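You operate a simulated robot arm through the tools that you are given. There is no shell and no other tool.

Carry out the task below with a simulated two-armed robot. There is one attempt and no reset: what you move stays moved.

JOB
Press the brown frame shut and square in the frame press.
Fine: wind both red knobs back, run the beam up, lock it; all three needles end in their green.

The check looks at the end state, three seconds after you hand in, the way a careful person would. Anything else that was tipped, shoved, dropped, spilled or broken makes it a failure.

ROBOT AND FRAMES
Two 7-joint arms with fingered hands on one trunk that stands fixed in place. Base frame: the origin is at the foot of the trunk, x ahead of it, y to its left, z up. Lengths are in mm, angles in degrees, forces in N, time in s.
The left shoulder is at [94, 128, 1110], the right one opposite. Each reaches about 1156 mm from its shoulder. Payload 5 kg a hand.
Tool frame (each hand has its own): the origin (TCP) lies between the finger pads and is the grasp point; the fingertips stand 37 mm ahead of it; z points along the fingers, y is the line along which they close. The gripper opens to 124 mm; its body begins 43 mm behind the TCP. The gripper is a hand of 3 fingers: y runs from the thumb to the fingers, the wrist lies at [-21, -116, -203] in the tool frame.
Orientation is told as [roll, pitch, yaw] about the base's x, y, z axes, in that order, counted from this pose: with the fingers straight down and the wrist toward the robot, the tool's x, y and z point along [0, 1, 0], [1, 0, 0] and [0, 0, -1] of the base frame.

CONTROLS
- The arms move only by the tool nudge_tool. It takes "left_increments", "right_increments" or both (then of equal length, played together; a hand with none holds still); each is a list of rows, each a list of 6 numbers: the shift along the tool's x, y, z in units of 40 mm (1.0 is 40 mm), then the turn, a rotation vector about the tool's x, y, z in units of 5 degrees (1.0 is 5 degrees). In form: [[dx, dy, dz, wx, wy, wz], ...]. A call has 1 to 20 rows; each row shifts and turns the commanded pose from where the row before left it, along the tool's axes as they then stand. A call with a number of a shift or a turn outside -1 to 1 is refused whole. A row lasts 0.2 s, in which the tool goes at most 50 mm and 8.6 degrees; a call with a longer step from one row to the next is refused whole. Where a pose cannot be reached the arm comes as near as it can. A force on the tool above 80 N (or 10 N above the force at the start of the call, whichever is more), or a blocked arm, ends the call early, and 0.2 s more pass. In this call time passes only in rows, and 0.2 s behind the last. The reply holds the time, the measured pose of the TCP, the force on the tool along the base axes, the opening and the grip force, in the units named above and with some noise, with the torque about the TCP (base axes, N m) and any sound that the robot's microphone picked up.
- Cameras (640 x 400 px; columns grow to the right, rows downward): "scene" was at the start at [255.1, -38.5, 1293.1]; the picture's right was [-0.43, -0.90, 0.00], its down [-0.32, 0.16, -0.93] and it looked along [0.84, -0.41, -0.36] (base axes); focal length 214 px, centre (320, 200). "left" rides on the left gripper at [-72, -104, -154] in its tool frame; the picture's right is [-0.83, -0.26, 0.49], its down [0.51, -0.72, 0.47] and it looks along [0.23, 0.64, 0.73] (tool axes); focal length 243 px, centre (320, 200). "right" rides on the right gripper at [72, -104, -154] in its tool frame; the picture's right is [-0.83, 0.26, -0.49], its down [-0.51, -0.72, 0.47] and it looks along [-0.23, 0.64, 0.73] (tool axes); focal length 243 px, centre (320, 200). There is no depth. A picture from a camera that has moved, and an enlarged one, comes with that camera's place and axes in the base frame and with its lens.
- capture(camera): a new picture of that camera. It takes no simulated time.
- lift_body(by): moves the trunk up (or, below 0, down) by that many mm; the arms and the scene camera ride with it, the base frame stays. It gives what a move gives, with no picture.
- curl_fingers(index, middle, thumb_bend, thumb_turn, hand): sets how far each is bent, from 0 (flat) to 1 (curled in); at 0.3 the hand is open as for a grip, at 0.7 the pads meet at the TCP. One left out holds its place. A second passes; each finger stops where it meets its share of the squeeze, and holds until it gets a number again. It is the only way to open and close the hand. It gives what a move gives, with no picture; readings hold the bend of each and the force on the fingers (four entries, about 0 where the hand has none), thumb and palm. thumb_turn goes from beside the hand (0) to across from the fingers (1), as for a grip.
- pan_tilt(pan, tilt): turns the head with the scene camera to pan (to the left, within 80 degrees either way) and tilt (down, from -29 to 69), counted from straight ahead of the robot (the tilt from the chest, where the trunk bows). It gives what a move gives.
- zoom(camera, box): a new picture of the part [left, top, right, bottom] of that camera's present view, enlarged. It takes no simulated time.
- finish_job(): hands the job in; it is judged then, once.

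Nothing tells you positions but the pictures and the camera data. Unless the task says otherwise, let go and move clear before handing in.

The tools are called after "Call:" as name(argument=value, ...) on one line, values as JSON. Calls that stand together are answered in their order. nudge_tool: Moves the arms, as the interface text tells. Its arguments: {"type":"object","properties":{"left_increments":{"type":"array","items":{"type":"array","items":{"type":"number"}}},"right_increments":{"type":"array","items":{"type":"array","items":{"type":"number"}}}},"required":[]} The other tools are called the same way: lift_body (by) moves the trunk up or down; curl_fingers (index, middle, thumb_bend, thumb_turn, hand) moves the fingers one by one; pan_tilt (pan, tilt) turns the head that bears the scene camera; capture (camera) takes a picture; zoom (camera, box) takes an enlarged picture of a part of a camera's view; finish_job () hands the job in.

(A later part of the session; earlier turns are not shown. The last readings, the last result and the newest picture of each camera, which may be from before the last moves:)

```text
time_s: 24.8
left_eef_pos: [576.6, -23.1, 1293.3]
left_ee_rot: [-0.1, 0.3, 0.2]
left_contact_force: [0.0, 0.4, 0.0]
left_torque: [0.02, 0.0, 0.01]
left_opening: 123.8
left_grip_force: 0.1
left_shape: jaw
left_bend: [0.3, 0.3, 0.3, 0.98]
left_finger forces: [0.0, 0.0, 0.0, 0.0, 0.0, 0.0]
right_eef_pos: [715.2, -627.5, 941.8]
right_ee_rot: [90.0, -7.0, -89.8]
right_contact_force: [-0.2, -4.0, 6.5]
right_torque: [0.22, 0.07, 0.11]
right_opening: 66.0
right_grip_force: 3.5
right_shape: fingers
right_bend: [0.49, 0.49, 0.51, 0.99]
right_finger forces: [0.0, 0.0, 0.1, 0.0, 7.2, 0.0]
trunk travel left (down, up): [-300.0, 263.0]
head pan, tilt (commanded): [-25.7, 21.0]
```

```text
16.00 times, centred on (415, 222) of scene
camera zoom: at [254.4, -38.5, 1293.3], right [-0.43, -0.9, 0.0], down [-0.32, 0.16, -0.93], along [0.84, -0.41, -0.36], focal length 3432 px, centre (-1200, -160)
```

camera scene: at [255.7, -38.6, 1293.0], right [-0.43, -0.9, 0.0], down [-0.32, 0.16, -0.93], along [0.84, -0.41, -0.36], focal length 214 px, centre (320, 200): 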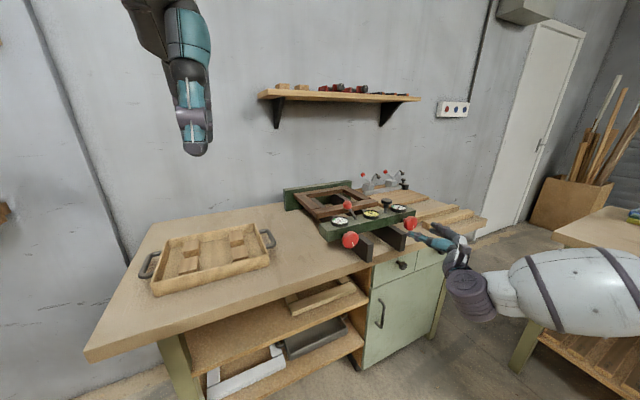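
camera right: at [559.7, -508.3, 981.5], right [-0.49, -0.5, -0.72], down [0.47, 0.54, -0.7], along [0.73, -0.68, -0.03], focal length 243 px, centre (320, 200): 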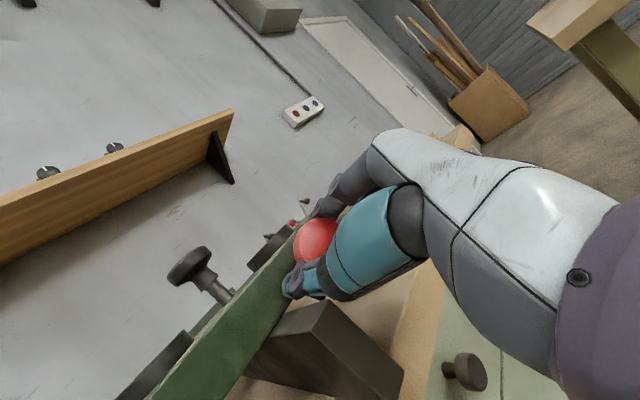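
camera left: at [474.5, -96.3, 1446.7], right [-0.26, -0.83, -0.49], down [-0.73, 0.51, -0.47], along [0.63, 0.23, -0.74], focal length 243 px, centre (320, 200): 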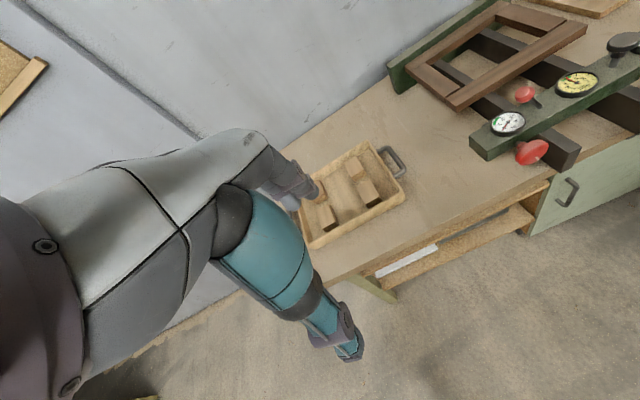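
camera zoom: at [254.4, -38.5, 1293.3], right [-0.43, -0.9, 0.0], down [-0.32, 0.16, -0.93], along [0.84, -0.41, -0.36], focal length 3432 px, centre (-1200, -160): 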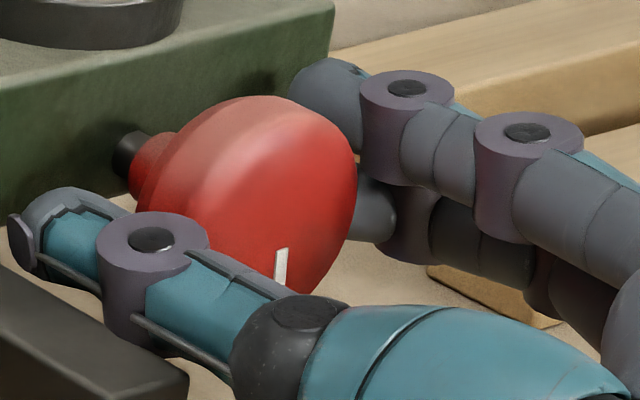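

The knob follows the hand both ways, so the thumb fouling the rail was the only obstruction. I'll back straight out, then roll toward thumb-below and check how far past it the arm can go.

Call:
nudge_tool(right_increments=[[0, 0, -0.5, 0, 0, 0], [0, 0, -0.8, 0, 0, 0], [0, 0, -0.9, 0, 0, 0], [0, 0, 0, 0, 0, -1], [0, 0, 0, 0, 0, -1], [0, 0, 0, 0, 0, -1], [0, 0, 0, 0, 0, -1], [0, 0, 0, 0, 0, -1], [0, 0, 0, 0, 0, -1], [0, 0, 0, 0, 0, -1], [0, 0, 0, 0, 0, -1], [0, 0, 0, 0, 0, -1], [0, 0, 0, 0, 0, -1], [0, 0, 0, 0, 0, -1], [0, 0, 0, 0, 0, -1], [0, 0, 0, 0, 0, -1], [0, 0, 0, 0, 0, -1], [0, 0, 0, 0, 0, -1], [0, 0, 0, 0, 0, -1], [0, 0, 0, 0, 0, -1]])

Call:
nudge_tool(right_increments=[[0, 0, 0, 0, 0, -1], [0, 0, 0, 0, 0, -1], [0, 0, 0, 0, 0, -1], [0, 0, 0, 0, 0, -1], [0, 0, 0, 0, 0, -1], [0, 0, 0, 0, 0, -1], [0, 0, 0, 0, 0, -1], [0, 0, 0, 0, 0, -1], [0, 0, 0, 0, 0, -1], [0, 0, 0, 0, 0, -1], [0, 0, 0, 0, 0, -1], [0, 0, 0, 0, 0, -1], [0, 0, 0, 0, 0, -1], [0, 0, 0, 0, 0, -1]])

Call:
capture(camera="scene")

```text
time_s: 29.0
left_eef_pos: [575.6, -23.8, 1292.8]
left_ee_rot: [0.1, 0.2, 0.3]
left_contact_force: [0.8, 0.0, 0.2]
left_torque: [0.01, 0.02, 0.0]
left_opening: 124.0
left_grip_force: 0.0
left_shape: jaw
left_bend: [0.3, 0.3, 0.3, 0.98]
left_finger forces: [0.0, 0.0, 0.1, 0.1, 0.1, 0.0]
right_eef_pos: [626.5, -627.7, 941.8]
right_ee_rot: [-89.7, -87.8, 89.9]
right_contact_force: [-0.7, -0.1, -0.7]
right_torque: [-0.03, -0.03, 0.0]
right_opening: 70.1
right_grip_force: 0.1
right_shape: fingers
right_bend: [0.49, 0.49, 0.49, 1.0]
right_finger forces: [0.0, 0.0, 0.1, 0.0, 0.1, 0.0]
trunk travel left (down, up): [-300.0, 263.0]
head pan, tilt (commanded): [-25.7, 21.0]
```

```text
time_s: 32.0
left_eef_pos: [576.8, -24.8, 1293.0]
left_ee_rot: [-0.2, 0.3, 0.2]
left_contact_force: [-0.1, -0.1, 0.4]
left_torque: [-0.01, -0.04, -0.03]
left_opening: 123.8
left_grip_force: 0.0
left_shape: jaw
left_bend: [0.3, 0.3, 0.3, 0.98]
left_finger forces: [0.0, 0.1, 0.0, 0.0, 0.0, 0.0]
right_eef_pos: [628.2, -628.7, 941.4]
right_ee_rot: [-90.0, -17.9, 90.2]
right_contact_force: [0.6, -0.4, 0.4]
right_torque: [0.0, -0.01, -0.02]
right_opening: 70.1
right_grip_force: 0.0
right_shape: fingers
right_bend: [0.49, 0.49, 0.49, 1.0]
right_finger forces: [0.0, 0.0, 0.1, 0.1, 0.1, 0.2]
trunk travel left (down, up): [-300.0, 263.0]
head pan, tilt (commanded): [-25.7, 21.0]
```

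```text
taken
camera scene: at [255.0, -38.4, 1293.1], right [-0.43, -0.9, 0.0], down [-0.32, 0.16, -0.93], along [0.84, -0.41, -0.36], focal length 214 px, centre (320, 200)
```

scene: 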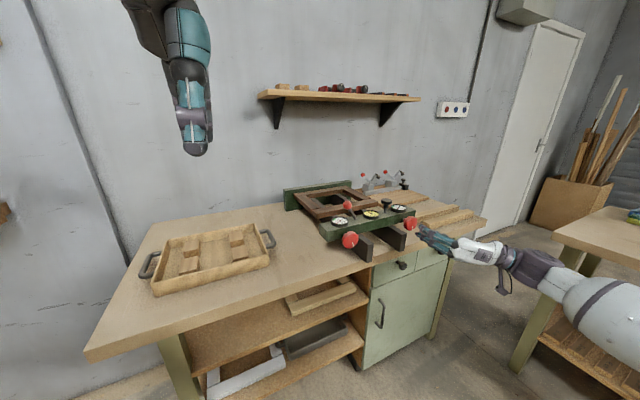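

The arm reaches φ=-72° with no limit. I'll return to φ≈+28° (thumb below, slightly left), move in over the knob, and grip.

Call:
nudge_tool(right_increments=[[0, 0, 0, 0, 0, 1], [0, 0, 0, 0, 0, 1], [0, 0, 0, 0, 0, 1], [0, 0, 0, 0, 0, 1], [0, 0, 0, 0, 0, 1], [0, 0, 0, 0, 0, 1], [0, 0, 0, 0, 0, 1], [0, 0, 0, 0, 0, 1], [0, 0, 0, 0, 0, 1], [0, 0, 0, 0, 0, 1], [0, 0, 0, 0, 0, 1], [0, 0, 0, 0, 0, 1], [0, 0, 0, 0, 0, 1], [0, 0, 0, 0, 0, 1], [0, 0, 0, 0, 0, 1], [0, 0, 0, 0, 0, 1], [0, 0, 0, 0, 0, 1], [0, 0, 0, 0, 0, 1], [0, 0, 0, 0, 0, 1], [0, 0, 0, 0, 0, 1]])

Call:
nudge_tool(right_increments=[[0, 0, 0.75, 0, 0, 0], [0, 0, 0.75, 0, 0, 0], [0, 0, 0.7, 0, 0, 0]])

Call:
zoom(camera="scene", box=[360, 190, 480, 265])

Call:
zoom(camera="left", box=[540, 0, 640, 200])

Call:
capture(camera="right")

```text
time_s: 36.2
left_eef_pos: [577.1, -22.6, 1293.6]
left_ee_rot: [0.0, 0.3, 0.2]
left_contact_force: [0.5, 0.0, -0.2]
left_torque: [0.0, 0.03, 0.0]
left_opening: 123.9
left_grip_force: 0.1
left_shape: jaw
left_bend: [0.3, 0.3, 0.3, 0.98]
left_finger forces: [0.0, 0.0, 0.1, 0.1, 0.0, 0.0]
right_eef_pos: [628.5, -628.2, 942.4]
right_ee_rot: [89.9, -62.1, -89.8]
right_contact_force: [0.8, -0.2, -0.2]
right_torque: [-0.03, -0.03, 0.02]
right_opening: 70.1
right_grip_force: 0.0
right_shape: fingers
right_bend: [0.49, 0.49, 0.49, 1.0]
right_finger forces: [0.0, 0.0, 0.0, 0.0, 0.0, 0.0]
trunk travel left (down, up): [-300.0, 263.0]
head pan, tilt (commanded): [-25.7, 21.0]
```

```text
time_s: 37.0
left_eef_pos: [577.9, -24.4, 1292.2]
left_ee_rot: [0.0, 0.3, 0.2]
left_contact_force: [0.2, -1.0, -0.3]
left_torque: [-0.02, 0.03, 0.01]
left_opening: 123.8
left_grip_force: 0.0
left_shape: jaw
left_bend: [0.3, 0.3, 0.3, 0.98]
left_finger forces: [0.1, 0.0, 0.0, 0.1, 0.1, 0.1]
right_eef_pos: [716.3, -629.4, 941.0]
right_ee_rot: [89.9, -62.1, -89.7]
right_contact_force: [0.4, 0.5, -0.1]
right_torque: [0.0, -0.06, -0.04]
right_opening: 70.3
right_grip_force: 0.1
right_shape: fingers
right_bend: [0.49, 0.49, 0.49, 1.0]
right_finger forces: [0.0, 0.0, 0.0, 0.0, 0.0, 0.0]
trunk travel left (down, up): [-300.0, 263.0]
head pan, tilt (commanded): [-25.7, 21.0]
```

```text
5.33 times, centred on (420, 228) of scene
camera zoom: at [255.9, -38.6, 1292.9], right [-0.43, -0.9, 0.0], down [-0.32, 0.16, -0.93], along [0.84, -0.41, -0.36], focal length 1144 px, centre (-213, 53)
```

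zoom: 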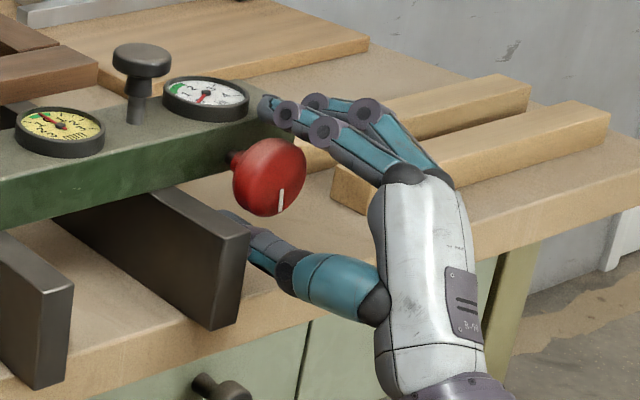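

```text
2.00 times, centred on (590, 100) of left
camera zoom: at [474.5, -96.2, 1446.6], right [-0.26, -0.83, -0.49], down [-0.73, 0.5, -0.47], along [0.64, 0.23, -0.74], focal length 485 px, centre (-220, 400)
```

zoom: 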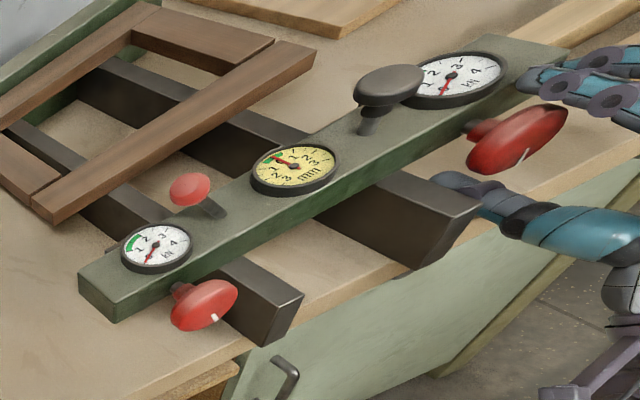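

```text
taken
camera right: at [561.2, -516.5, 883.4], right [-0.49, -0.86, -0.16], down [0.47, -0.11, -0.88], along [0.73, -0.5, 0.46], focal length 243 px, centre (320, 200)
```

right: 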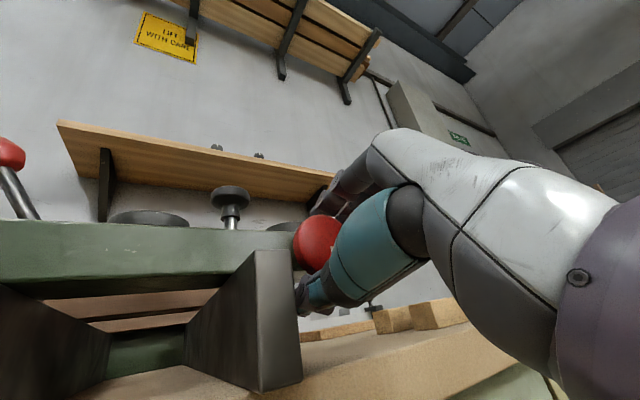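

Good clearance all round with the mark visible. I'll grip and turn 30° anticlockwise as a check.

Call:
curl_fingers(hand="right", index=0.75, middle=0.75, thumb_bend=0.75)

Call:
nudge_tool(right_increments=[[0, 0, 0, 0, 0, -1], [0, 0, 0, 0, 0, -1], [0, 0, 0, 0, 0, -1], [0, 0, 0, 0, 0, -1], [0, 0, 0, 0, 0, -1], [0, 0, 0, 0, 0, -1]])

Call:
zoom(camera="scene", box=[385, 205, 449, 245])

Call:
zoom(camera="left", box=[540, 0, 640, 200])

```text
time_s: 38.0
left_eef_pos: [577.5, -23.3, 1292.4]
left_ee_rot: [0.0, 0.4, 0.2]
left_contact_force: [-0.1, 0.0, -0.3]
left_torque: [-0.01, 0.04, -0.03]
left_opening: 123.7
left_grip_force: 0.0
left_shape: jaw
left_bend: [0.3, 0.3, 0.3, 0.98]
left_finger forces: [0.0, 0.0, 0.0, 0.0, 0.0, 0.0]
right_eef_pos: [718.0, -628.9, 940.9]
right_ee_rot: [89.8, -62.0, -89.7]
right_contact_force: [16.7, -5.1, 5.7]
right_torque: [0.04, 0.12, 0.04]
right_opening: 46.0
right_grip_force: 24.6
right_shape: fingers
right_bend: [0.54, 0.64, 0.6, 1.0]
right_finger forces: [16.5, 12.9, 0.0, 0.0, 19.4, 0.0]
trunk travel left (down, up): [-300.0, 263.0]
head pan, tilt (commanded): [-25.7, 21.0]
```

```text
time_s: 39.4
left_eef_pos: [577.3, -23.2, 1293.5]
left_ee_rot: [0.0, 0.3, 0.3]
left_contact_force: [0.2, 0.1, -0.5]
left_torque: [0.0, 0.01, -0.01]
left_opening: 123.6
left_grip_force: 0.0
left_shape: jaw
left_bend: [0.3, 0.3, 0.3, 0.98]
left_finger forces: [0.0, 0.0, 0.0, 0.0, 0.0, 0.0]
right_eef_pos: [717.3, -629.0, 941.3]
right_ee_rot: [-88.4, -87.9, 88.6]
right_contact_force: [18.8, -6.0, 8.2]
right_torque: [0.09, 0.1, -0.11]
right_opening: 45.5
right_grip_force: 25.0
right_shape: fingers
right_bend: [0.54, 0.63, 0.6, 1.0]
right_finger forces: [15.5, 15.4, 0.1, 0.0, 18.9, 0.0]
trunk travel left (down, up): [-300.0, 263.0]
head pan, tilt (commanded): [-25.7, 21.0]
```

```text
10.00 times, centred on (417, 225) of scene
camera zoom: at [256.6, -38.6, 1292.8], right [-0.43, -0.9, 0.0], down [-0.32, 0.16, -0.93], along [0.84, -0.41, -0.36], focal length 2145 px, centre (-650, -50)
```

zoom: 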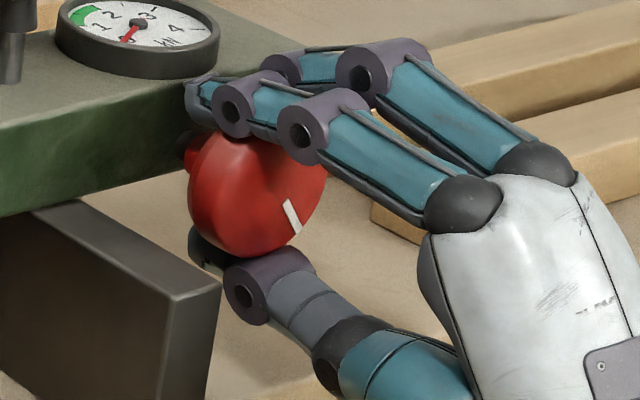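

```text
2.00 times, centred on (590, 100) of left
camera zoom: at [475.2, -96.2, 1446.5], right [-0.26, -0.83, -0.49], down [-0.73, 0.5, -0.47], along [0.64, 0.23, -0.74], focal length 485 px, centre (-220, 400)
```

zoom: 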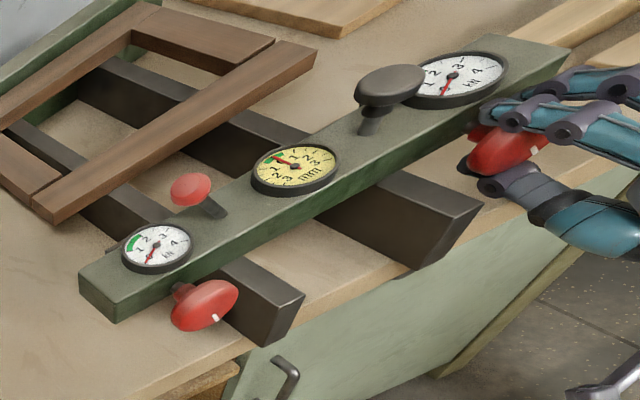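

The knob turns freely with the hand. I'll continue the stroke to φ≈-65°.

Call:
nudge_tool(right_increments=[[0, 0, 0, 0, 0, -1], [0, 0, 0, 0, 0, -1], [0, 0, 0, 0, 0, -1], [0, 0, 0, 0, 0, -1], [0, 0, 0, 0, 0, -1], [0, 0, 0, 0, 0, -1], [0, 0, 0, 0, 0, -1], [0, 0, 0, 0, 0, -1], [0, 0, 0, 0, 0, -1], [0, 0, 0, 0, 0, -1], [0, 0, 0, 0, 0, -1], [0, 0, 0, 0, 0, -1], [0, 0, 0, 0, 0, -1]])

Call:
zoom(camera="scene", box=[385, 205, 449, 245])

Call:
zoom(camera="left", box=[540, 0, 640, 200])

```text
time_s: 42.2
left_eef_pos: [577.9, -22.8, 1292.3]
left_ee_rot: [0.0, 0.4, 0.2]
left_contact_force: [-1.1, -0.6, 0.4]
left_torque: [0.0, -0.01, 0.01]
left_opening: 123.6
left_grip_force: 0.0
left_shape: jaw
left_bend: [0.3, 0.3, 0.3, 0.98]
left_finger forces: [0.1, 0.0, 0.0, 0.0, 0.0, 0.1]
right_eef_pos: [717.0, -627.0, 942.9]
right_ee_rot: [-90.0, -22.9, 90.2]
right_contact_force: [23.7, -4.7, 16.8]
right_torque: [0.08, -0.13, -0.29]
right_opening: 45.9
right_grip_force: 26.5
right_shape: fingers
right_bend: [0.54, 0.63, 0.6, 1.0]
right_finger forces: [12.4, 18.3, 0.0, 0.0, 22.2, 0.1]
trunk travel left (down, up): [-300.0, 263.0]
head pan, tilt (commanded): [-25.7, 21.0]
```

```text
10.00 times, centred on (417, 225) of scene
camera zoom: at [256.5, -37.8, 1292.9], right [-0.43, -0.9, 0.0], down [-0.32, 0.15, -0.93], along [0.84, -0.41, -0.36], focal length 2145 px, centre (-650, -50)
```

zoom: 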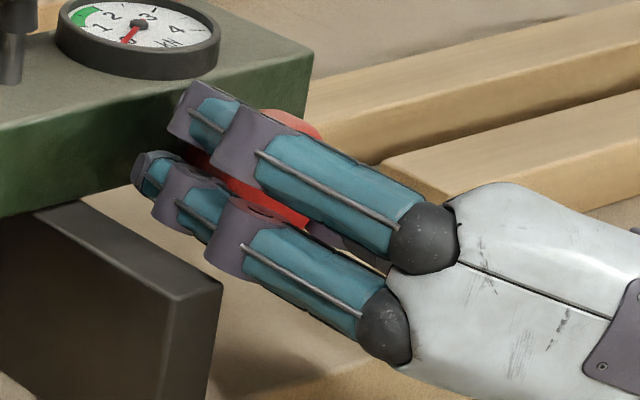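

```text
2.00 times, centred on (590, 100) of left
camera zoom: at [475.0, -95.3, 1446.6], right [-0.26, -0.83, -0.49], down [-0.73, 0.5, -0.47], along [0.64, 0.23, -0.74], focal length 485 px, centre (-220, 400)
```

zoom: 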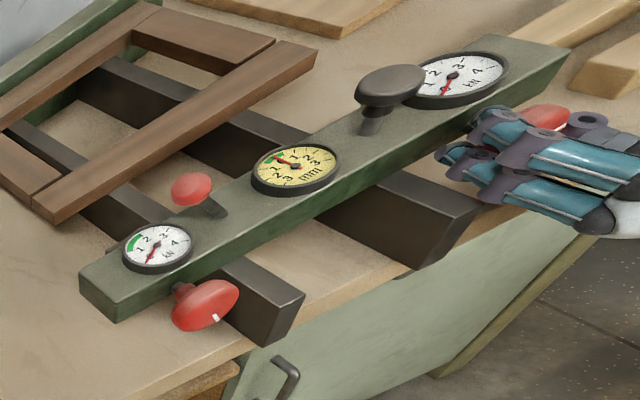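

A 95° stroke went through cleanly. Now I'll open, roll back around the knob for another stroke, and at the same time bring the left arm over and down toward the left knob.

Call:
curl_fingers(hand="right", index=0.49, middle=0.49, thumb_bend=0.49)

Call:
nudge_tool(right_increments=[[0, 0, 0, 0, 0, 1], [0, 0, 0, 0, 0, 1], [0, 0, 0, 0, 0, 1], [0, 0, 0, 0, 0, 1], [0, 0, 0, 0, 0, 1], [0, 0, 0, 0, 0, 1], [0, 0, 0, 0, 0, 1], [0, 0, 0, 0, 0, 1], [0, 0, 0, 0, 0, 1], [0, 0, 0, 0, 0, 1], [0, 0, 0, 0, 0, 1], [0, 0, 0, 0, 0, 1], [0, 0, 0, 0, 0, 1], [0, 0, 0, 0, 0, 1], [0, 0, 0, 0, 0, 1], [0, 0, 0, 0, 0, 1], [0, 0, 0, 0, 0, 1], [0, 0, 0, 0, 0, 1], [0, 0, 0, 0, 0, 1]], left_increments=[[-0.95, 0, 0.6, 0, 0, 0], [-0.95, 0, 0.6, 0, 0, 0], [-0.95, 0, 0.6, 0, 0, 0], [-0.95, 0, 0.6, 0, 0, 0], [-0.95, 0, 0.6, 0, 0, 0], [-0.95, 0, 0.6, 0, 0, 0], [-0.95, 0, 0.6, 0, 0, 0], [-0.95, 0, 0.6, 0, 0, 0], [-0.95, 0, 0.6, 0, 0, 0], [0, 0, 0, -1, 0, 0], [0, 0, 0, -1, 0, 0], [0, 0, 0, -1, 0, 0], [0, 0, 0, -1, 0, 0], [0, 0, 0, -1, 0, 0], [0, 0, 0, -1, 0, 0], [0, 0, 0, -1, 0, 0], [0, 0, 0, -1, 0, 0], [0, 0, 0, -1, 0, 0], [0, 0, 0, -1, 0, 0]])

Call:
capture(camera="scene")

Call:
capture(camera="left")

```text
time_s: 43.2
left_eef_pos: [576.8, -23.3, 1292.2]
left_ee_rot: [-0.1, 0.3, 0.3]
left_contact_force: [0.0, 0.5, 0.0]
left_torque: [0.0, 0.01, 0.0]
left_opening: 123.8
left_grip_force: 0.0
left_shape: jaw
left_bend: [0.3, 0.3, 0.3, 0.98]
left_finger forces: [0.0, 0.0, 0.0, 0.0, 0.0, 0.1]
right_eef_pos: [715.6, -628.6, 942.3]
right_ee_rot: [-90.0, -23.0, 90.2]
right_contact_force: [0.3, -0.7, -0.4]
right_torque: [0.01, 0.02, -0.02]
right_opening: 70.1
right_grip_force: 0.0
right_shape: fingers
right_bend: [0.49, 0.49, 0.49, 1.0]
right_finger forces: [0.0, 0.0, 0.0, 0.0, 0.0, 0.1]
trunk travel left (down, up): [-300.0, 263.0]
head pan, tilt (commanded): [-25.7, 21.0]
```

```text
time_s: 47.4
left_eef_pos: [608.4, -334.9, 1065.8]
left_ee_rot: [-3.3, -45.6, 6.2]
left_contact_force: [-0.1, -0.6, 0.5]
left_torque: [0.0, -0.05, -0.01]
left_opening: 123.7
left_grip_force: 0.1
left_shape: jaw
left_bend: [0.3, 0.3, 0.3, 0.98]
left_finger forces: [0.0, 0.0, 0.0, 0.1, 0.0, 0.1]
right_eef_pos: [716.5, -628.4, 943.3]
right_ee_rot: [90.1, -62.0, -89.9]
right_contact_force: [-0.6, 0.6, 0.9]
right_torque: [-0.01, 0.0, -0.05]
right_opening: 70.1
right_grip_force: 0.0
right_shape: fingers
right_bend: [0.49, 0.49, 0.49, 1.0]
right_finger forces: [0.1, 0.1, 0.0, 0.1, 0.1, 0.0]
trunk travel left (down, up): [-300.0, 263.0]
head pan, tilt (commanded): [-25.7, 21.0]
stopped in row 19 (left hand): the arm was blocked; the commanded pose is now the measured one
```

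```text
taken
camera scene: at [251.5, -42.6, 1287.6], right [-0.49, -0.87, 0.0], down [-0.37, 0.2, -0.91], along [0.79, -0.44, -0.42], focal length 214 px, centre (320, 200)
```

scene: 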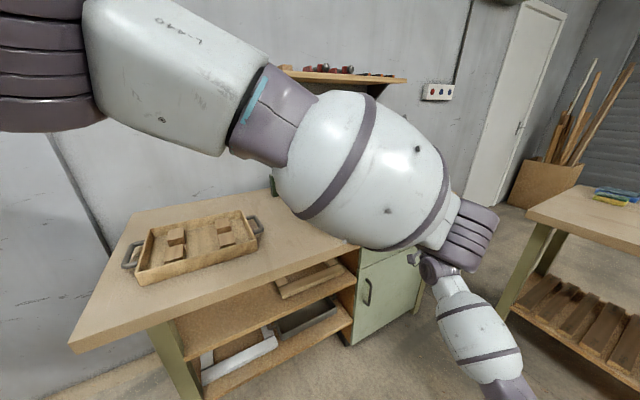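

```text
taken
camera left: at [430.8, -419.1, 1100.6], right [0.23, -0.84, -0.5], down [-0.2, 0.46, -0.86], along [0.95, 0.3, -0.06], focal length 243 px, centre (320, 200)
```

left: 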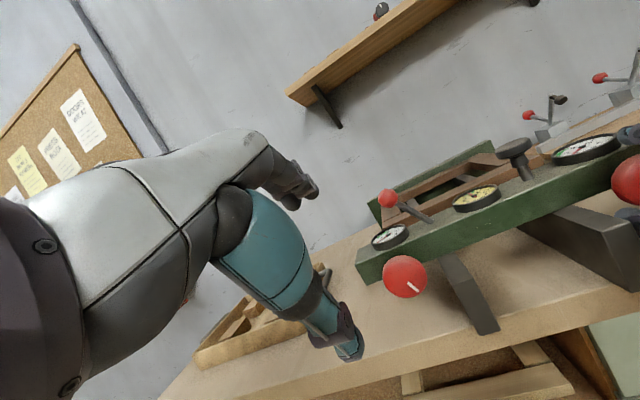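

The left arm's raised elbow was blocked, probably against the head, so the left arm is not suited here. I'll back it out the way it came and use the right hand for both knobs.

Call:
nudge_tool(left_increments=[[0, 0, 0, 1, 0, 0], [0, 0, 0, 1, 0, 0], [0, 0, 0, 1, 0, 0], [0, 0, 0, 1, 0, 0], [0, 0, 0, 1, 0, 0], [0, 0, 0, 1, 0, 0], [0, 0, 0, 1, 0, 0], [0, 0, 0, 1, 0, 0], [0, 0, 0, 1, 0, 0]])

Call:
capture(camera="scene")

```text
time_s: 49.4
left_eef_pos: [605.5, -338.7, 1063.2]
left_ee_rot: [-2.1, -0.8, 3.5]
left_contact_force: [-0.1, 0.5, -0.2]
left_torque: [0.04, 0.01, 0.02]
left_opening: 123.9
left_grip_force: 0.0
left_shape: jaw
left_bend: [0.3, 0.3, 0.3, 0.98]
left_finger forces: [0.1, 0.0, 0.0, 0.0, 0.1, 0.0]
right_eef_pos: [715.5, -627.1, 942.5]
right_ee_rot: [89.9, -62.0, -89.8]
right_contact_force: [-0.1, 0.3, -0.4]
right_torque: [0.01, -0.02, -0.01]
right_opening: 70.1
right_grip_force: 0.0
right_shape: fingers
right_bend: [0.49, 0.49, 0.49, 1.0]
right_finger forces: [0.0, 0.0, 0.1, 0.1, 0.0, 0.1]
trunk travel left (down, up): [-300.0, 263.0]
head pan, tilt (commanded): [-25.7, 21.0]
```

```text
taken
camera scene: at [255.6, -38.4, 1293.0], right [-0.43, -0.9, 0.0], down [-0.32, 0.16, -0.93], along [0.84, -0.41, -0.36], focal length 214 px, centre (320, 200)
```

scene: 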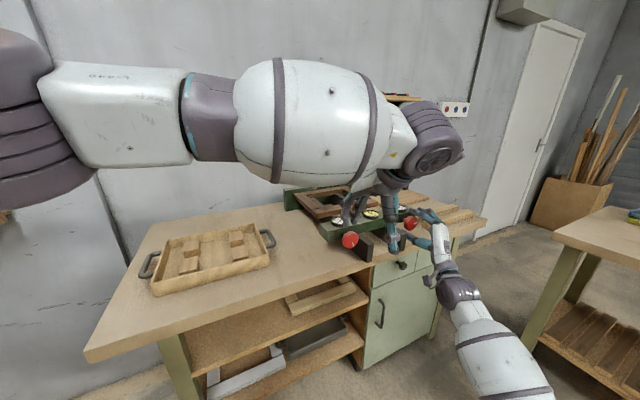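

The head is back in line. I'll withdraw the left hand to its parked position.

Call:
nudge_tool(left_increments=[[0.95, 0, -0.6, 0, 0, 0], [0.95, 0, -0.6, 0, 0, 0], [0.95, 0, -0.6, 0, 0, 0], [0.95, 0, -0.6, 0, 0, 0], [0.95, 0, -0.6, 0, 0, 0], [0.95, 0, -0.6, 0, 0, 0], [0.95, 0, -0.6, 0, 0, 0], [0.95, 0, -0.6, 0, 0, 0], [0.9, 0, -0.5, 0, 0, 0]])

Call:
capture(camera="scene")

Call:
zoom(camera="left", box=[440, 0, 640, 200])

Call:
zoom(camera="scene", box=[385, 205, 449, 245])

```text
time_s: 51.4
left_eef_pos: [578.3, 11.0, 1262.3]
left_ee_rot: [-2.0, -0.7, 3.6]
left_contact_force: [-0.3, -0.6, -0.1]
left_torque: [-0.03, -0.02, -0.04]
left_opening: 123.9
left_grip_force: 0.1
left_shape: jaw
left_bend: [0.3, 0.3, 0.3, 0.98]
left_finger forces: [0.0, 0.0, 0.1, 0.0, 0.0, 0.0]
right_eef_pos: [715.7, -626.5, 944.6]
right_ee_rot: [90.1, -62.2, -89.8]
right_contact_force: [0.0, 1.0, -0.3]
right_torque: [0.05, 0.04, -0.03]
right_opening: 70.2
right_grip_force: 0.1
right_shape: fingers
right_bend: [0.49, 0.49, 0.49, 1.0]
right_finger forces: [0.1, 0.0, 0.0, 0.1, 0.1, 0.1]
trunk travel left (down, up): [-300.0, 263.0]
head pan, tilt (commanded): [-25.7, 21.0]
```

```text
taken
camera scene: at [254.6, -36.9, 1293.3], right [-0.43, -0.9, 0.0], down [-0.32, 0.15, -0.93], along [0.84, -0.41, -0.36], focal length 214 px, centre (320, 200)
```

scene: 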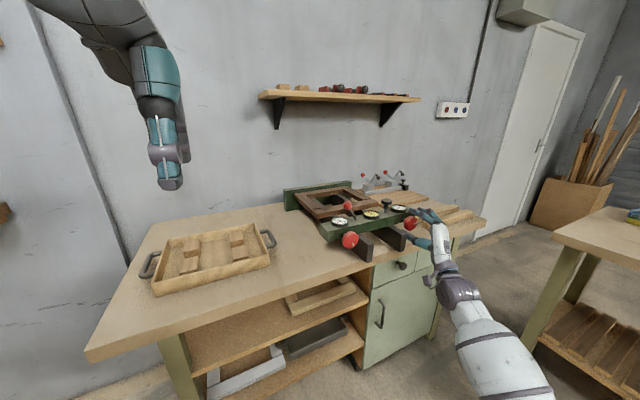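

```text
2.00 times, centred on (540, 100) of left
camera zoom: at [476.5, -61.8, 1416.4], right [-0.2, -0.86, -0.46], down [-0.74, 0.44, -0.5], along [0.64, 0.24, -0.73], focal length 485 px, centre (-120, 400)
```

zoom: 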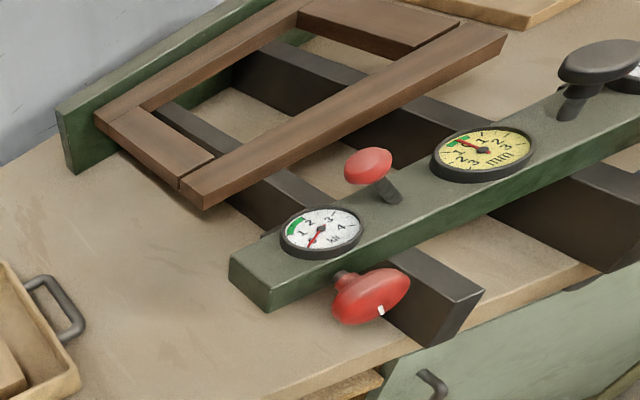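

```text
10.00 times, centred on (417, 225) of scene
camera zoom: at [254.6, -36.9, 1293.3], right [-0.43, -0.9, 0.0], down [-0.32, 0.15, -0.93], along [0.84, -0.41, -0.36], focal length 2145 px, centre (-650, -50)
```

zoom: 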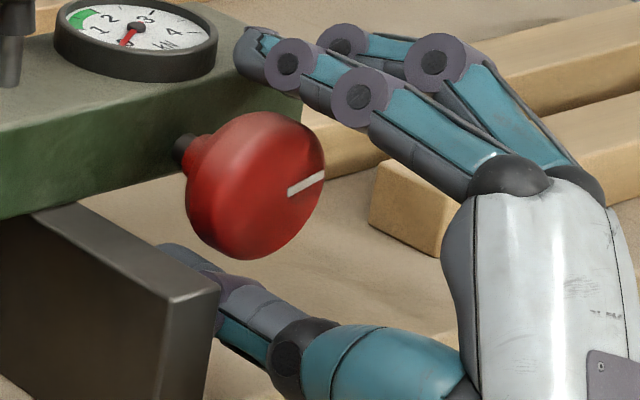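

The right knob's mark has moved about 100° anticlockwise from where it started. I'll do another stroke with the right hand and keep watching torque and the mark.

Call:
curl_fingers(hand="right", index=0.75, middle=0.75, thumb_bend=0.75)

Call:
nudge_tool(right_increments=[[0, 0, 0, 0, 0, -1], [0, 0, 0, 0, 0, -1], [0, 0, 0, 0, 0, -1], [0, 0, 0, 0, 0, -1], [0, 0, 0, 0, 0, -1], [0, 0, 0, 0, 0, -1], [0, 0, 0, 0, 0, -1], [0, 0, 0, 0, 0, -1], [0, 0, 0, 0, 0, -1], [0, 0, 0, 0, 0, -1], [0, 0, 0, 0, 0, -1], [0, 0, 0, 0, 0, -1], [0, 0, 0, 0, 0, -1], [0, 0, 0, 0, 0, -1], [0, 0, 0, 0, 0, -1], [0, 0, 0, 0, 0, -1], [0, 0, 0, 0, 0, -1], [0, 0, 0, 0, 0, -1], [0, 0, 0, 0, 0, -1], [0, 0, 0, 0, 0, -1]])

Call:
curl_fingers(hand="right", index=0.49, middle=0.49, thumb_bend=0.49)

Call:
nudge_tool(right_increments=[[0, 0, 0, 0, 0, 1], [0, 0, 0, 0, 0, 1], [0, 0, 0, 0, 0, 1], [0, 0, 0, 0, 0, 1], [0, 0, 0, 0, 0, 1], [0, 0, 0, 0, 0, 1], [0, 0, 0, 0, 0, 1], [0, 0, 0, 0, 0, 1], [0, 0, 0, 0, 0, 1], [0, 0, 0, 0, 0, 1], [0, 0, 0, 0, 0, 1], [0, 0, 0, 0, 0, 1], [0, 0, 0, 0, 0, 1], [0, 0, 0, 0, 0, 1], [0, 0, 0, 0, 0, 1], [0, 0, 0, 0, 0, 1], [0, 0, 0, 0, 0, 1], [0, 0, 0, 0, 0, 1], [0, 0, 0, 0, 0, 1], [0, 0, 0, 0, 0, 1]])

Call:
zoom(camera="scene", box=[385, 205, 449, 245])

```text
time_s: 52.4
left_eef_pos: [579.6, 9.1, 1260.7]
left_ee_rot: [-2.0, -0.7, 3.7]
left_contact_force: [0.0, -0.2, -0.1]
left_torque: [0.02, 0.0, -0.01]
left_opening: 123.8
left_grip_force: 0.0
left_shape: jaw
left_bend: [0.3, 0.3, 0.3, 0.98]
left_finger forces: [0.0, 0.1, 0.0, 0.0, 0.0, 0.0]
right_eef_pos: [716.7, -628.0, 941.6]
right_ee_rot: [89.9, -62.0, -89.6]
right_contact_force: [11.5, -1.3, -1.3]
right_torque: [-0.03, 0.17, 0.04]
right_opening: 45.1
right_grip_force: 27.2
right_shape: fingers
right_bend: [0.53, 0.64, 0.61, 1.0]
right_finger forces: [15.5, 11.7, 0.0, 0.0, 27.5, 0.0]
trunk travel left (down, up): [-300.0, 263.0]
head pan, tilt (commanded): [-25.7, 21.0]
```

```text
time_s: 56.6
left_eef_pos: [579.5, 9.1, 1261.0]
left_ee_rot: [-2.1, -0.8, 3.6]
left_contact_force: [-0.4, -0.6, -0.7]
left_torque: [0.0, -0.03, -0.01]
left_opening: 123.9
left_grip_force: 0.0
left_shape: jaw
left_bend: [0.3, 0.3, 0.3, 0.98]
left_finger forces: [0.0, 0.1, 0.0, 0.0, 0.0, 0.0]
right_eef_pos: [717.6, -628.5, 943.2]
right_ee_rot: [-89.9, -18.0, 90.1]
right_contact_force: [21.6, -13.3, 17.2]
right_torque: [1.08, -0.23, -0.68]
right_opening: 42.9
right_grip_force: 34.0
right_shape: fingers
right_bend: [0.53, 0.65, 0.63, 0.97]
right_finger forces: [12.7, 28.3, 0.0, 0.1, 26.8, 0.0]
trunk travel left (down, up): [-300.0, 263.0]
head pan, tilt (commanded): [-25.7, 21.0]
```

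```text
time_s: 57.6
left_eef_pos: [578.7, 9.1, 1260.9]
left_ee_rot: [-2.0, -0.8, 3.6]
left_contact_force: [0.0, 0.4, -0.1]
left_torque: [0.0, -0.02, -0.02]
left_opening: 123.9
left_grip_force: 0.2
left_shape: jaw
left_bend: [0.3, 0.3, 0.3, 0.98]
left_finger forces: [0.0, 0.1, 0.0, 0.0, 0.0, 0.0]
right_eef_pos: [715.4, -627.8, 943.6]
right_ee_rot: [-90.0, -18.0, 90.2]
right_contact_force: [0.4, 0.4, -0.4]
right_torque: [0.02, 0.0, -0.01]
right_opening: 69.9
right_grip_force: 0.0
right_shape: fingers
right_bend: [0.49, 0.49, 0.49, 1.0]
right_finger forces: [0.0, 0.1, 0.0, 0.0, 0.1, 0.0]
trunk travel left (down, up): [-300.0, 263.0]
head pan, tilt (commanded): [-25.7, 21.0]
```

```text
time_s: 61.8
left_eef_pos: [578.2, 9.6, 1260.1]
left_ee_rot: [-2.0, -0.6, 3.6]
left_contact_force: [0.1, 0.1, 0.2]
left_torque: [-0.02, -0.01, -0.01]
left_opening: 123.6
left_grip_force: 0.0
left_shape: jaw
left_bend: [0.3, 0.3, 0.3, 0.98]
left_finger forces: [0.0, 0.0, 0.0, 0.0, 0.0, 0.1]
right_eef_pos: [716.1, -628.7, 943.5]
right_ee_rot: [90.0, -61.9, -89.8]
right_contact_force: [-0.1, -0.1, -0.6]
right_torque: [-0.02, 0.01, 0.0]
right_opening: 70.2
right_grip_force: 0.0
right_shape: fingers
right_bend: [0.49, 0.49, 0.49, 1.0]
right_finger forces: [0.0, 0.0, 0.1, 0.1, 0.0, 0.1]
trunk travel left (down, up): [-300.0, 263.0]
head pan, tilt (commanded): [-25.7, 21.0]
```

```text
10.00 times, centred on (417, 225) of scene
camera zoom: at [255.2, -38.3, 1293.1], right [-0.43, -0.9, 0.0], down [-0.32, 0.15, -0.93], along [0.84, -0.41, -0.36], focal length 2145 px, centre (-650, -50)
```

zoom: 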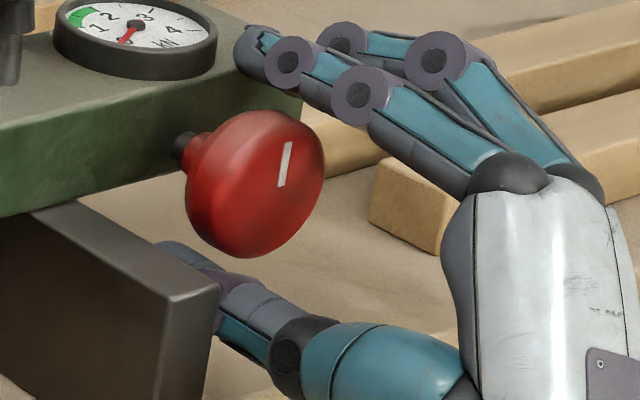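

The mark is now almost at 12 o'clock and torque rose at the end, so this is probably the wound-back stop. I'll confirm with a short extra turn.

Call:
curl_fingers(hand="right", index=0.75, middle=0.75, thumb_bend=0.75)

Call:
nudge_tool(right_increments=[[0, 0, 0, 0, 0, -1], [0, 0, 0, 0, 0, -1], [0, 0, 0, 0, 0, -1], [0, 0, 0, 0, 0, -1], [0, 0, 0, 0, 0, -1]])

Call:
zoom(camera="scene", box=[385, 205, 449, 245])

```text
time_s: 62.8
left_eef_pos: [580.2, 8.4, 1260.1]
left_ee_rot: [-2.0, -0.7, 3.6]
left_contact_force: [-0.9, 0.0, 0.0]
left_torque: [-0.04, -0.01, -0.01]
left_opening: 124.0
left_grip_force: 0.0
left_shape: jaw
left_bend: [0.3, 0.3, 0.3, 0.98]
left_finger forces: [0.0, 0.0, 0.0, 0.0, 0.1, 0.0]
right_eef_pos: [716.7, -629.3, 940.8]
right_ee_rot: [89.8, -61.9, -89.5]
right_contact_force: [13.7, -0.8, -1.3]
right_torque: [0.01, 0.15, 0.05]
right_opening: 44.6
right_grip_force: 27.1
right_shape: fingers
right_bend: [0.53, 0.64, 0.61, 1.0]
right_finger forces: [15.5, 11.7, 0.1, 0.1, 27.5, 0.0]
trunk travel left (down, up): [-300.0, 263.0]
head pan, tilt (commanded): [-25.7, 21.0]
```

```text
time_s: 64.0
left_eef_pos: [581.6, 5.7, 1259.4]
left_ee_rot: [-1.9, -0.5, 3.7]
left_contact_force: [0.2, 0.6, -0.2]
left_torque: [0.01, -0.01, -0.03]
left_opening: 124.0
left_grip_force: 0.0
left_shape: jaw
left_bend: [0.3, 0.3, 0.3, 0.98]
left_finger forces: [0.0, 0.1, 0.0, 0.1, 0.0, 0.1]
right_eef_pos: [717.7, -631.5, 939.1]
right_ee_rot: [86.5, -86.9, -86.6]
right_contact_force: [23.8, -22.0, -0.9]
right_torque: [1.42, 0.37, -0.55]
right_opening: 43.0
right_grip_force: 38.3
right_shape: fingers
right_bend: [0.5, 0.66, 0.65, 0.96]
right_finger forces: [18.4, 31.9, 0.0, 0.1, 27.5, 0.0]
trunk travel left (down, up): [-300.0, 263.0]
head pan, tilt (commanded): [-25.7, 21.0]
```

```text
10.00 times, centred on (417, 225) of scene
camera zoom: at [258.0, -41.9, 1292.4], right [-0.43, -0.9, 0.0], down [-0.32, 0.16, -0.93], along [0.84, -0.4, -0.36], focal length 2145 px, centre (-650, -50)
```

zoom: 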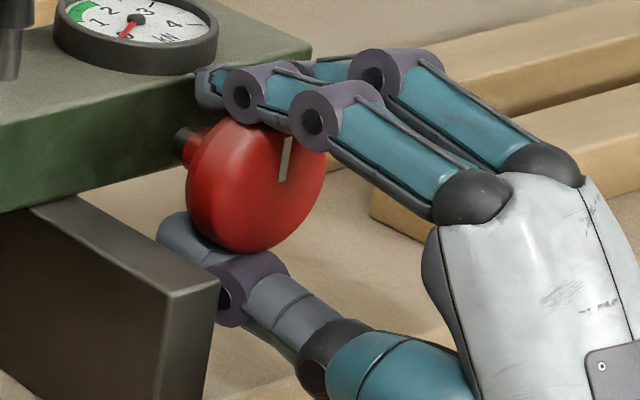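

The stop is confirmed: the right knob is fully back with its mark at about 12 o'clock. I'll release, back out, and carry the right hand across to the left knob.

Call:
curl_fingers(hand="right", index=0.48, middle=0.48, thumb_bend=0.48)

Call:
nudge_tool(right_increments=[[0, 0, -0.7, 0, 0, 0], [0, 0, -0.8, 0, 0, 0], [0, 0, -0.8, 0, 0, 0], [0.92, -0.05, 0, 0, 0, 0], [0.92, -0.05, 0, 0, 0, 0], [0.92, -0.05, 0, 0, 0, 0], [0.92, -0.05, 0, 0, 0, 0], [0.92, -0.05, 0, 0, 0, 0], [0.92, -0.05, 0, 0, 0, 0], [0.92, -0.05, 0, 0, 0, 0]])

Call:
capture(camera="scene")

```text
time_s: 65.0
left_eef_pos: [578.7, 7.9, 1261.6]
left_ee_rot: [-2.1, -0.6, 3.6]
left_contact_force: [0.0, -1.3, -0.1]
left_torque: [-0.03, 0.02, -0.02]
left_opening: 123.9
left_grip_force: 0.0
left_shape: jaw
left_bend: [0.3, 0.3, 0.3, 0.98]
left_finger forces: [0.0, 0.0, 0.1, 0.0, 0.0, 0.0]
right_eef_pos: [715.6, -628.3, 942.2]
right_ee_rot: [89.8, -87.0, -89.7]
right_contact_force: [1.0, 0.4, -1.1]
right_torque: [-0.01, 0.01, 0.01]
right_opening: 72.8
right_grip_force: 0.0
right_shape: fingers
right_bend: [0.48, 0.48, 0.48, 1.0]
right_finger forces: [0.0, 0.0, 0.1, 0.0, 0.0, 0.0]
trunk travel left (down, up): [-300.0, 263.0]
head pan, tilt (commanded): [-25.7, 21.0]
```

```text
time_s: 67.2
left_eef_pos: [578.0, 11.2, 1262.2]
left_ee_rot: [-2.1, -0.7, 3.6]
left_contact_force: [-0.4, 0.7, 0.0]
left_torque: [0.01, -0.01, 0.04]
left_opening: 123.7
left_grip_force: 0.1
left_shape: jaw
left_bend: [0.3, 0.3, 0.3, 0.98]
left_finger forces: [0.0, 0.0, 0.0, 0.0, 0.0, 0.1]
right_eef_pos: [623.1, -368.2, 943.1]
right_ee_rot: [90.4, -87.0, -90.1]
right_contact_force: [0.6, 0.5, 0.2]
right_torque: [-0.04, -0.01, 0.0]
right_opening: 73.1
right_grip_force: 0.0
right_shape: fingers
right_bend: [0.48, 0.48, 0.48, 1.0]
right_finger forces: [0.1, 0.0, 0.0, 0.0, 0.0, 0.0]
trunk travel left (down, up): [-300.0, 263.0]
head pan, tilt (commanded): [-25.7, 21.0]
```

```text
taken
camera scene: at [255.1, -37.7, 1293.2], right [-0.43, -0.9, 0.0], down [-0.32, 0.15, -0.93], along [0.84, -0.41, -0.36], focal length 214 px, centre (320, 200)
```

scene: 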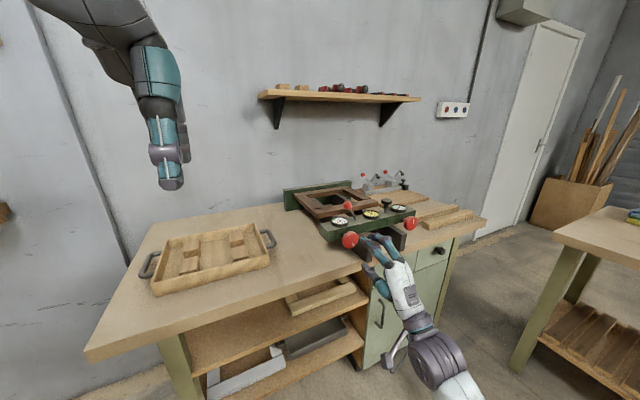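

The right hand is in front of the left knob. I'll roll it to φ≈68° (thumb left, away from the left rail) and check alignment.

Call:
nudge_tool(right_increments=[[0, 0, 0, 0, 0, 1], [0, 0, 0, 0, 0, 1], [0, 0, 0, 0, 0, 1], [0, 0, 0, 0, 0, 1], [0, 0, 0, 0, 0, 1], [0, 0, 0, 0, 0, 1], [0, 0, 0, 0, 0, 1], [0, 0, 0, 0, 0, 1], [0, 0, 0, 0, 0, 1], [0, 0, 0, 0, 0, 1], [0, 0, 0, 0, 0, 1], [0, 0, 0, 0, 0, 1], [0, 0, 0, 0, 0, 1]])

Call:
zoom(camera="scene", box=[300, 200, 428, 280])

Call:
capture(camera="right")

Call:
zoom(camera="left", box=[440, 0, 640, 200])

```text
time_s: 70.0
left_eef_pos: [579.1, 8.1, 1261.0]
left_ee_rot: [-1.9, -0.7, 3.5]
left_contact_force: [-0.5, -0.7, -0.1]
left_torque: [0.01, -0.01, -0.02]
left_opening: 123.9
left_grip_force: 0.0
left_shape: jaw
left_bend: [0.3, 0.3, 0.3, 0.97]
left_finger forces: [0.0, 0.1, 0.1, 0.0, 0.0, 0.0]
right_eef_pos: [622.5, -372.2, 940.6]
right_ee_rot: [89.9, -21.8, -89.8]
right_contact_force: [-0.1, 0.3, -0.4]
right_torque: [-0.05, -0.02, 0.02]
right_opening: 73.7
right_grip_force: 0.0
right_shape: fingers
right_bend: [0.48, 0.48, 0.48, 1.0]
right_finger forces: [0.0, 0.0, 0.0, 0.1, 0.0, 0.1]
trunk travel left (down, up): [-300.0, 263.0]
head pan, tilt (commanded): [-25.7, 21.0]
```

```text
5.00 times, centred on (364, 240) of scene
camera zoom: at [254.9, -39.4, 1292.6], right [-0.43, -0.9, 0.0], down [-0.32, 0.16, -0.93], along [0.84, -0.4, -0.36], focal length 1072 px, centre (100, 0)
```

zoom: 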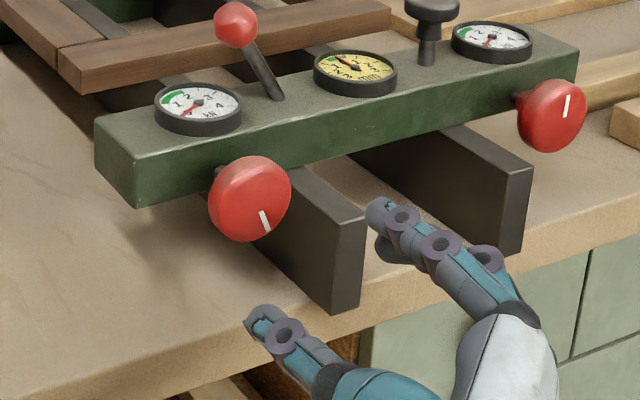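

```text
taken
camera right: at [465.8, -248.6, 969.4], right [-0.49, -0.55, -0.67], down [0.47, 0.48, -0.74], along [0.73, -0.68, 0.02], focal length 243 px, centre (320, 200)
```

right: 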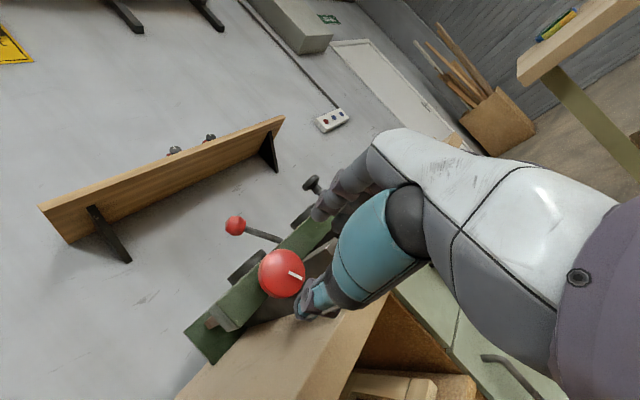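

```text
2.00 times, centred on (540, 100) of left
camera zoom: at [476.8, -65.3, 1415.4], right [-0.2, -0.86, -0.47], down [-0.74, 0.45, -0.5], along [0.64, 0.25, -0.73], focal length 485 px, centre (-120, 400)
```

zoom: 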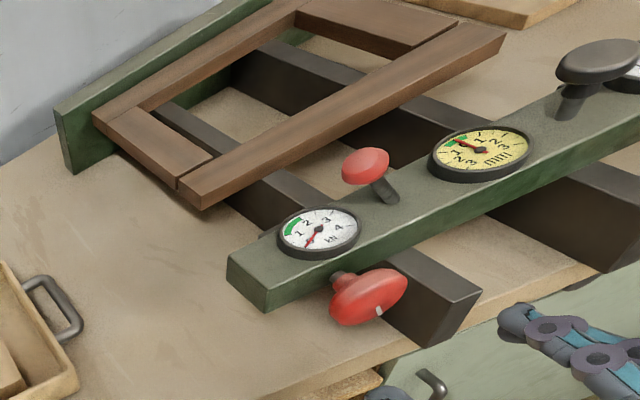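

Alignment is good: the knob reads at about [728, -373, 942]. Its mark is about 28° right of straight down. I'll move in and grip.

Call:
nudge_tool(right_increments=[[0, 0, 0.8, 0, 0, 0], [0, 0, 0.8, 0, 0, 0], [0, 0, 0.74, 0, 0, 0]])

Call:
zoom(camera="scene", box=[310, 210, 406, 270])

Call:
zoom(camera="left", box=[500, 60, 640, 200])

```text
time_s: 70.8
left_eef_pos: [580.3, 9.6, 1260.2]
left_ee_rot: [-2.0, -0.8, 3.7]
left_contact_force: [-0.4, 0.2, -0.1]
left_torque: [-0.01, 0.04, -0.02]
left_opening: 123.8
left_grip_force: 0.0
left_shape: jaw
left_bend: [0.3, 0.3, 0.3, 0.97]
left_finger forces: [0.0, 0.0, 0.0, 0.0, 0.0, 0.0]
right_eef_pos: [717.1, -368.8, 941.0]
right_ee_rot: [89.9, -22.0, -89.8]
right_contact_force: [1.5, 0.0, -0.8]
right_torque: [0.02, -0.01, 0.03]
right_opening: 73.4
right_grip_force: 0.0
right_shape: fingers
right_bend: [0.48, 0.48, 0.48, 1.0]
right_finger forces: [0.1, 0.1, 0.0, 0.1, 0.0, 0.1]
trunk travel left (down, up): [-300.0, 263.0]
head pan, tilt (commanded): [-25.7, 21.0]
```

```text
6.67 times, centred on (358, 240) of scene
camera zoom: at [256.0, -38.7, 1292.9], right [-0.43, -0.9, 0.0], down [-0.32, 0.16, -0.93], along [0.84, -0.41, -0.36], focal length 1430 px, centre (67, -67)
```

zoom: 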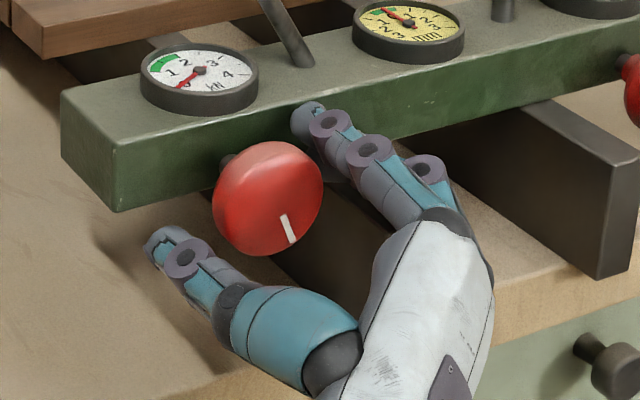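

```text
2.86 times, centred on (570, 130) of left
camera zoom: at [478.1, -64.4, 1415.5], right [-0.2, -0.86, -0.47], down [-0.74, 0.44, -0.5], along [0.64, 0.25, -0.73], focal length 693 px, centre (-394, 400)
```

zoom: 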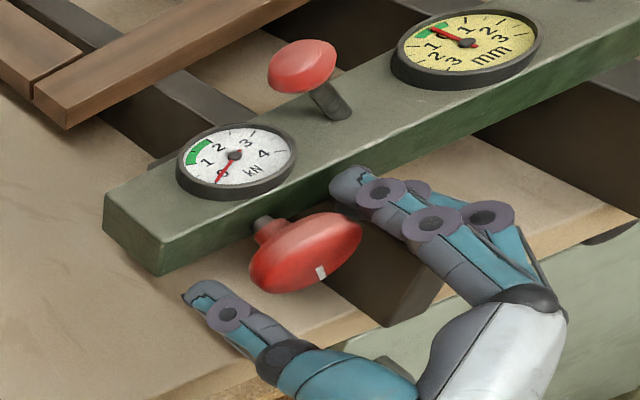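

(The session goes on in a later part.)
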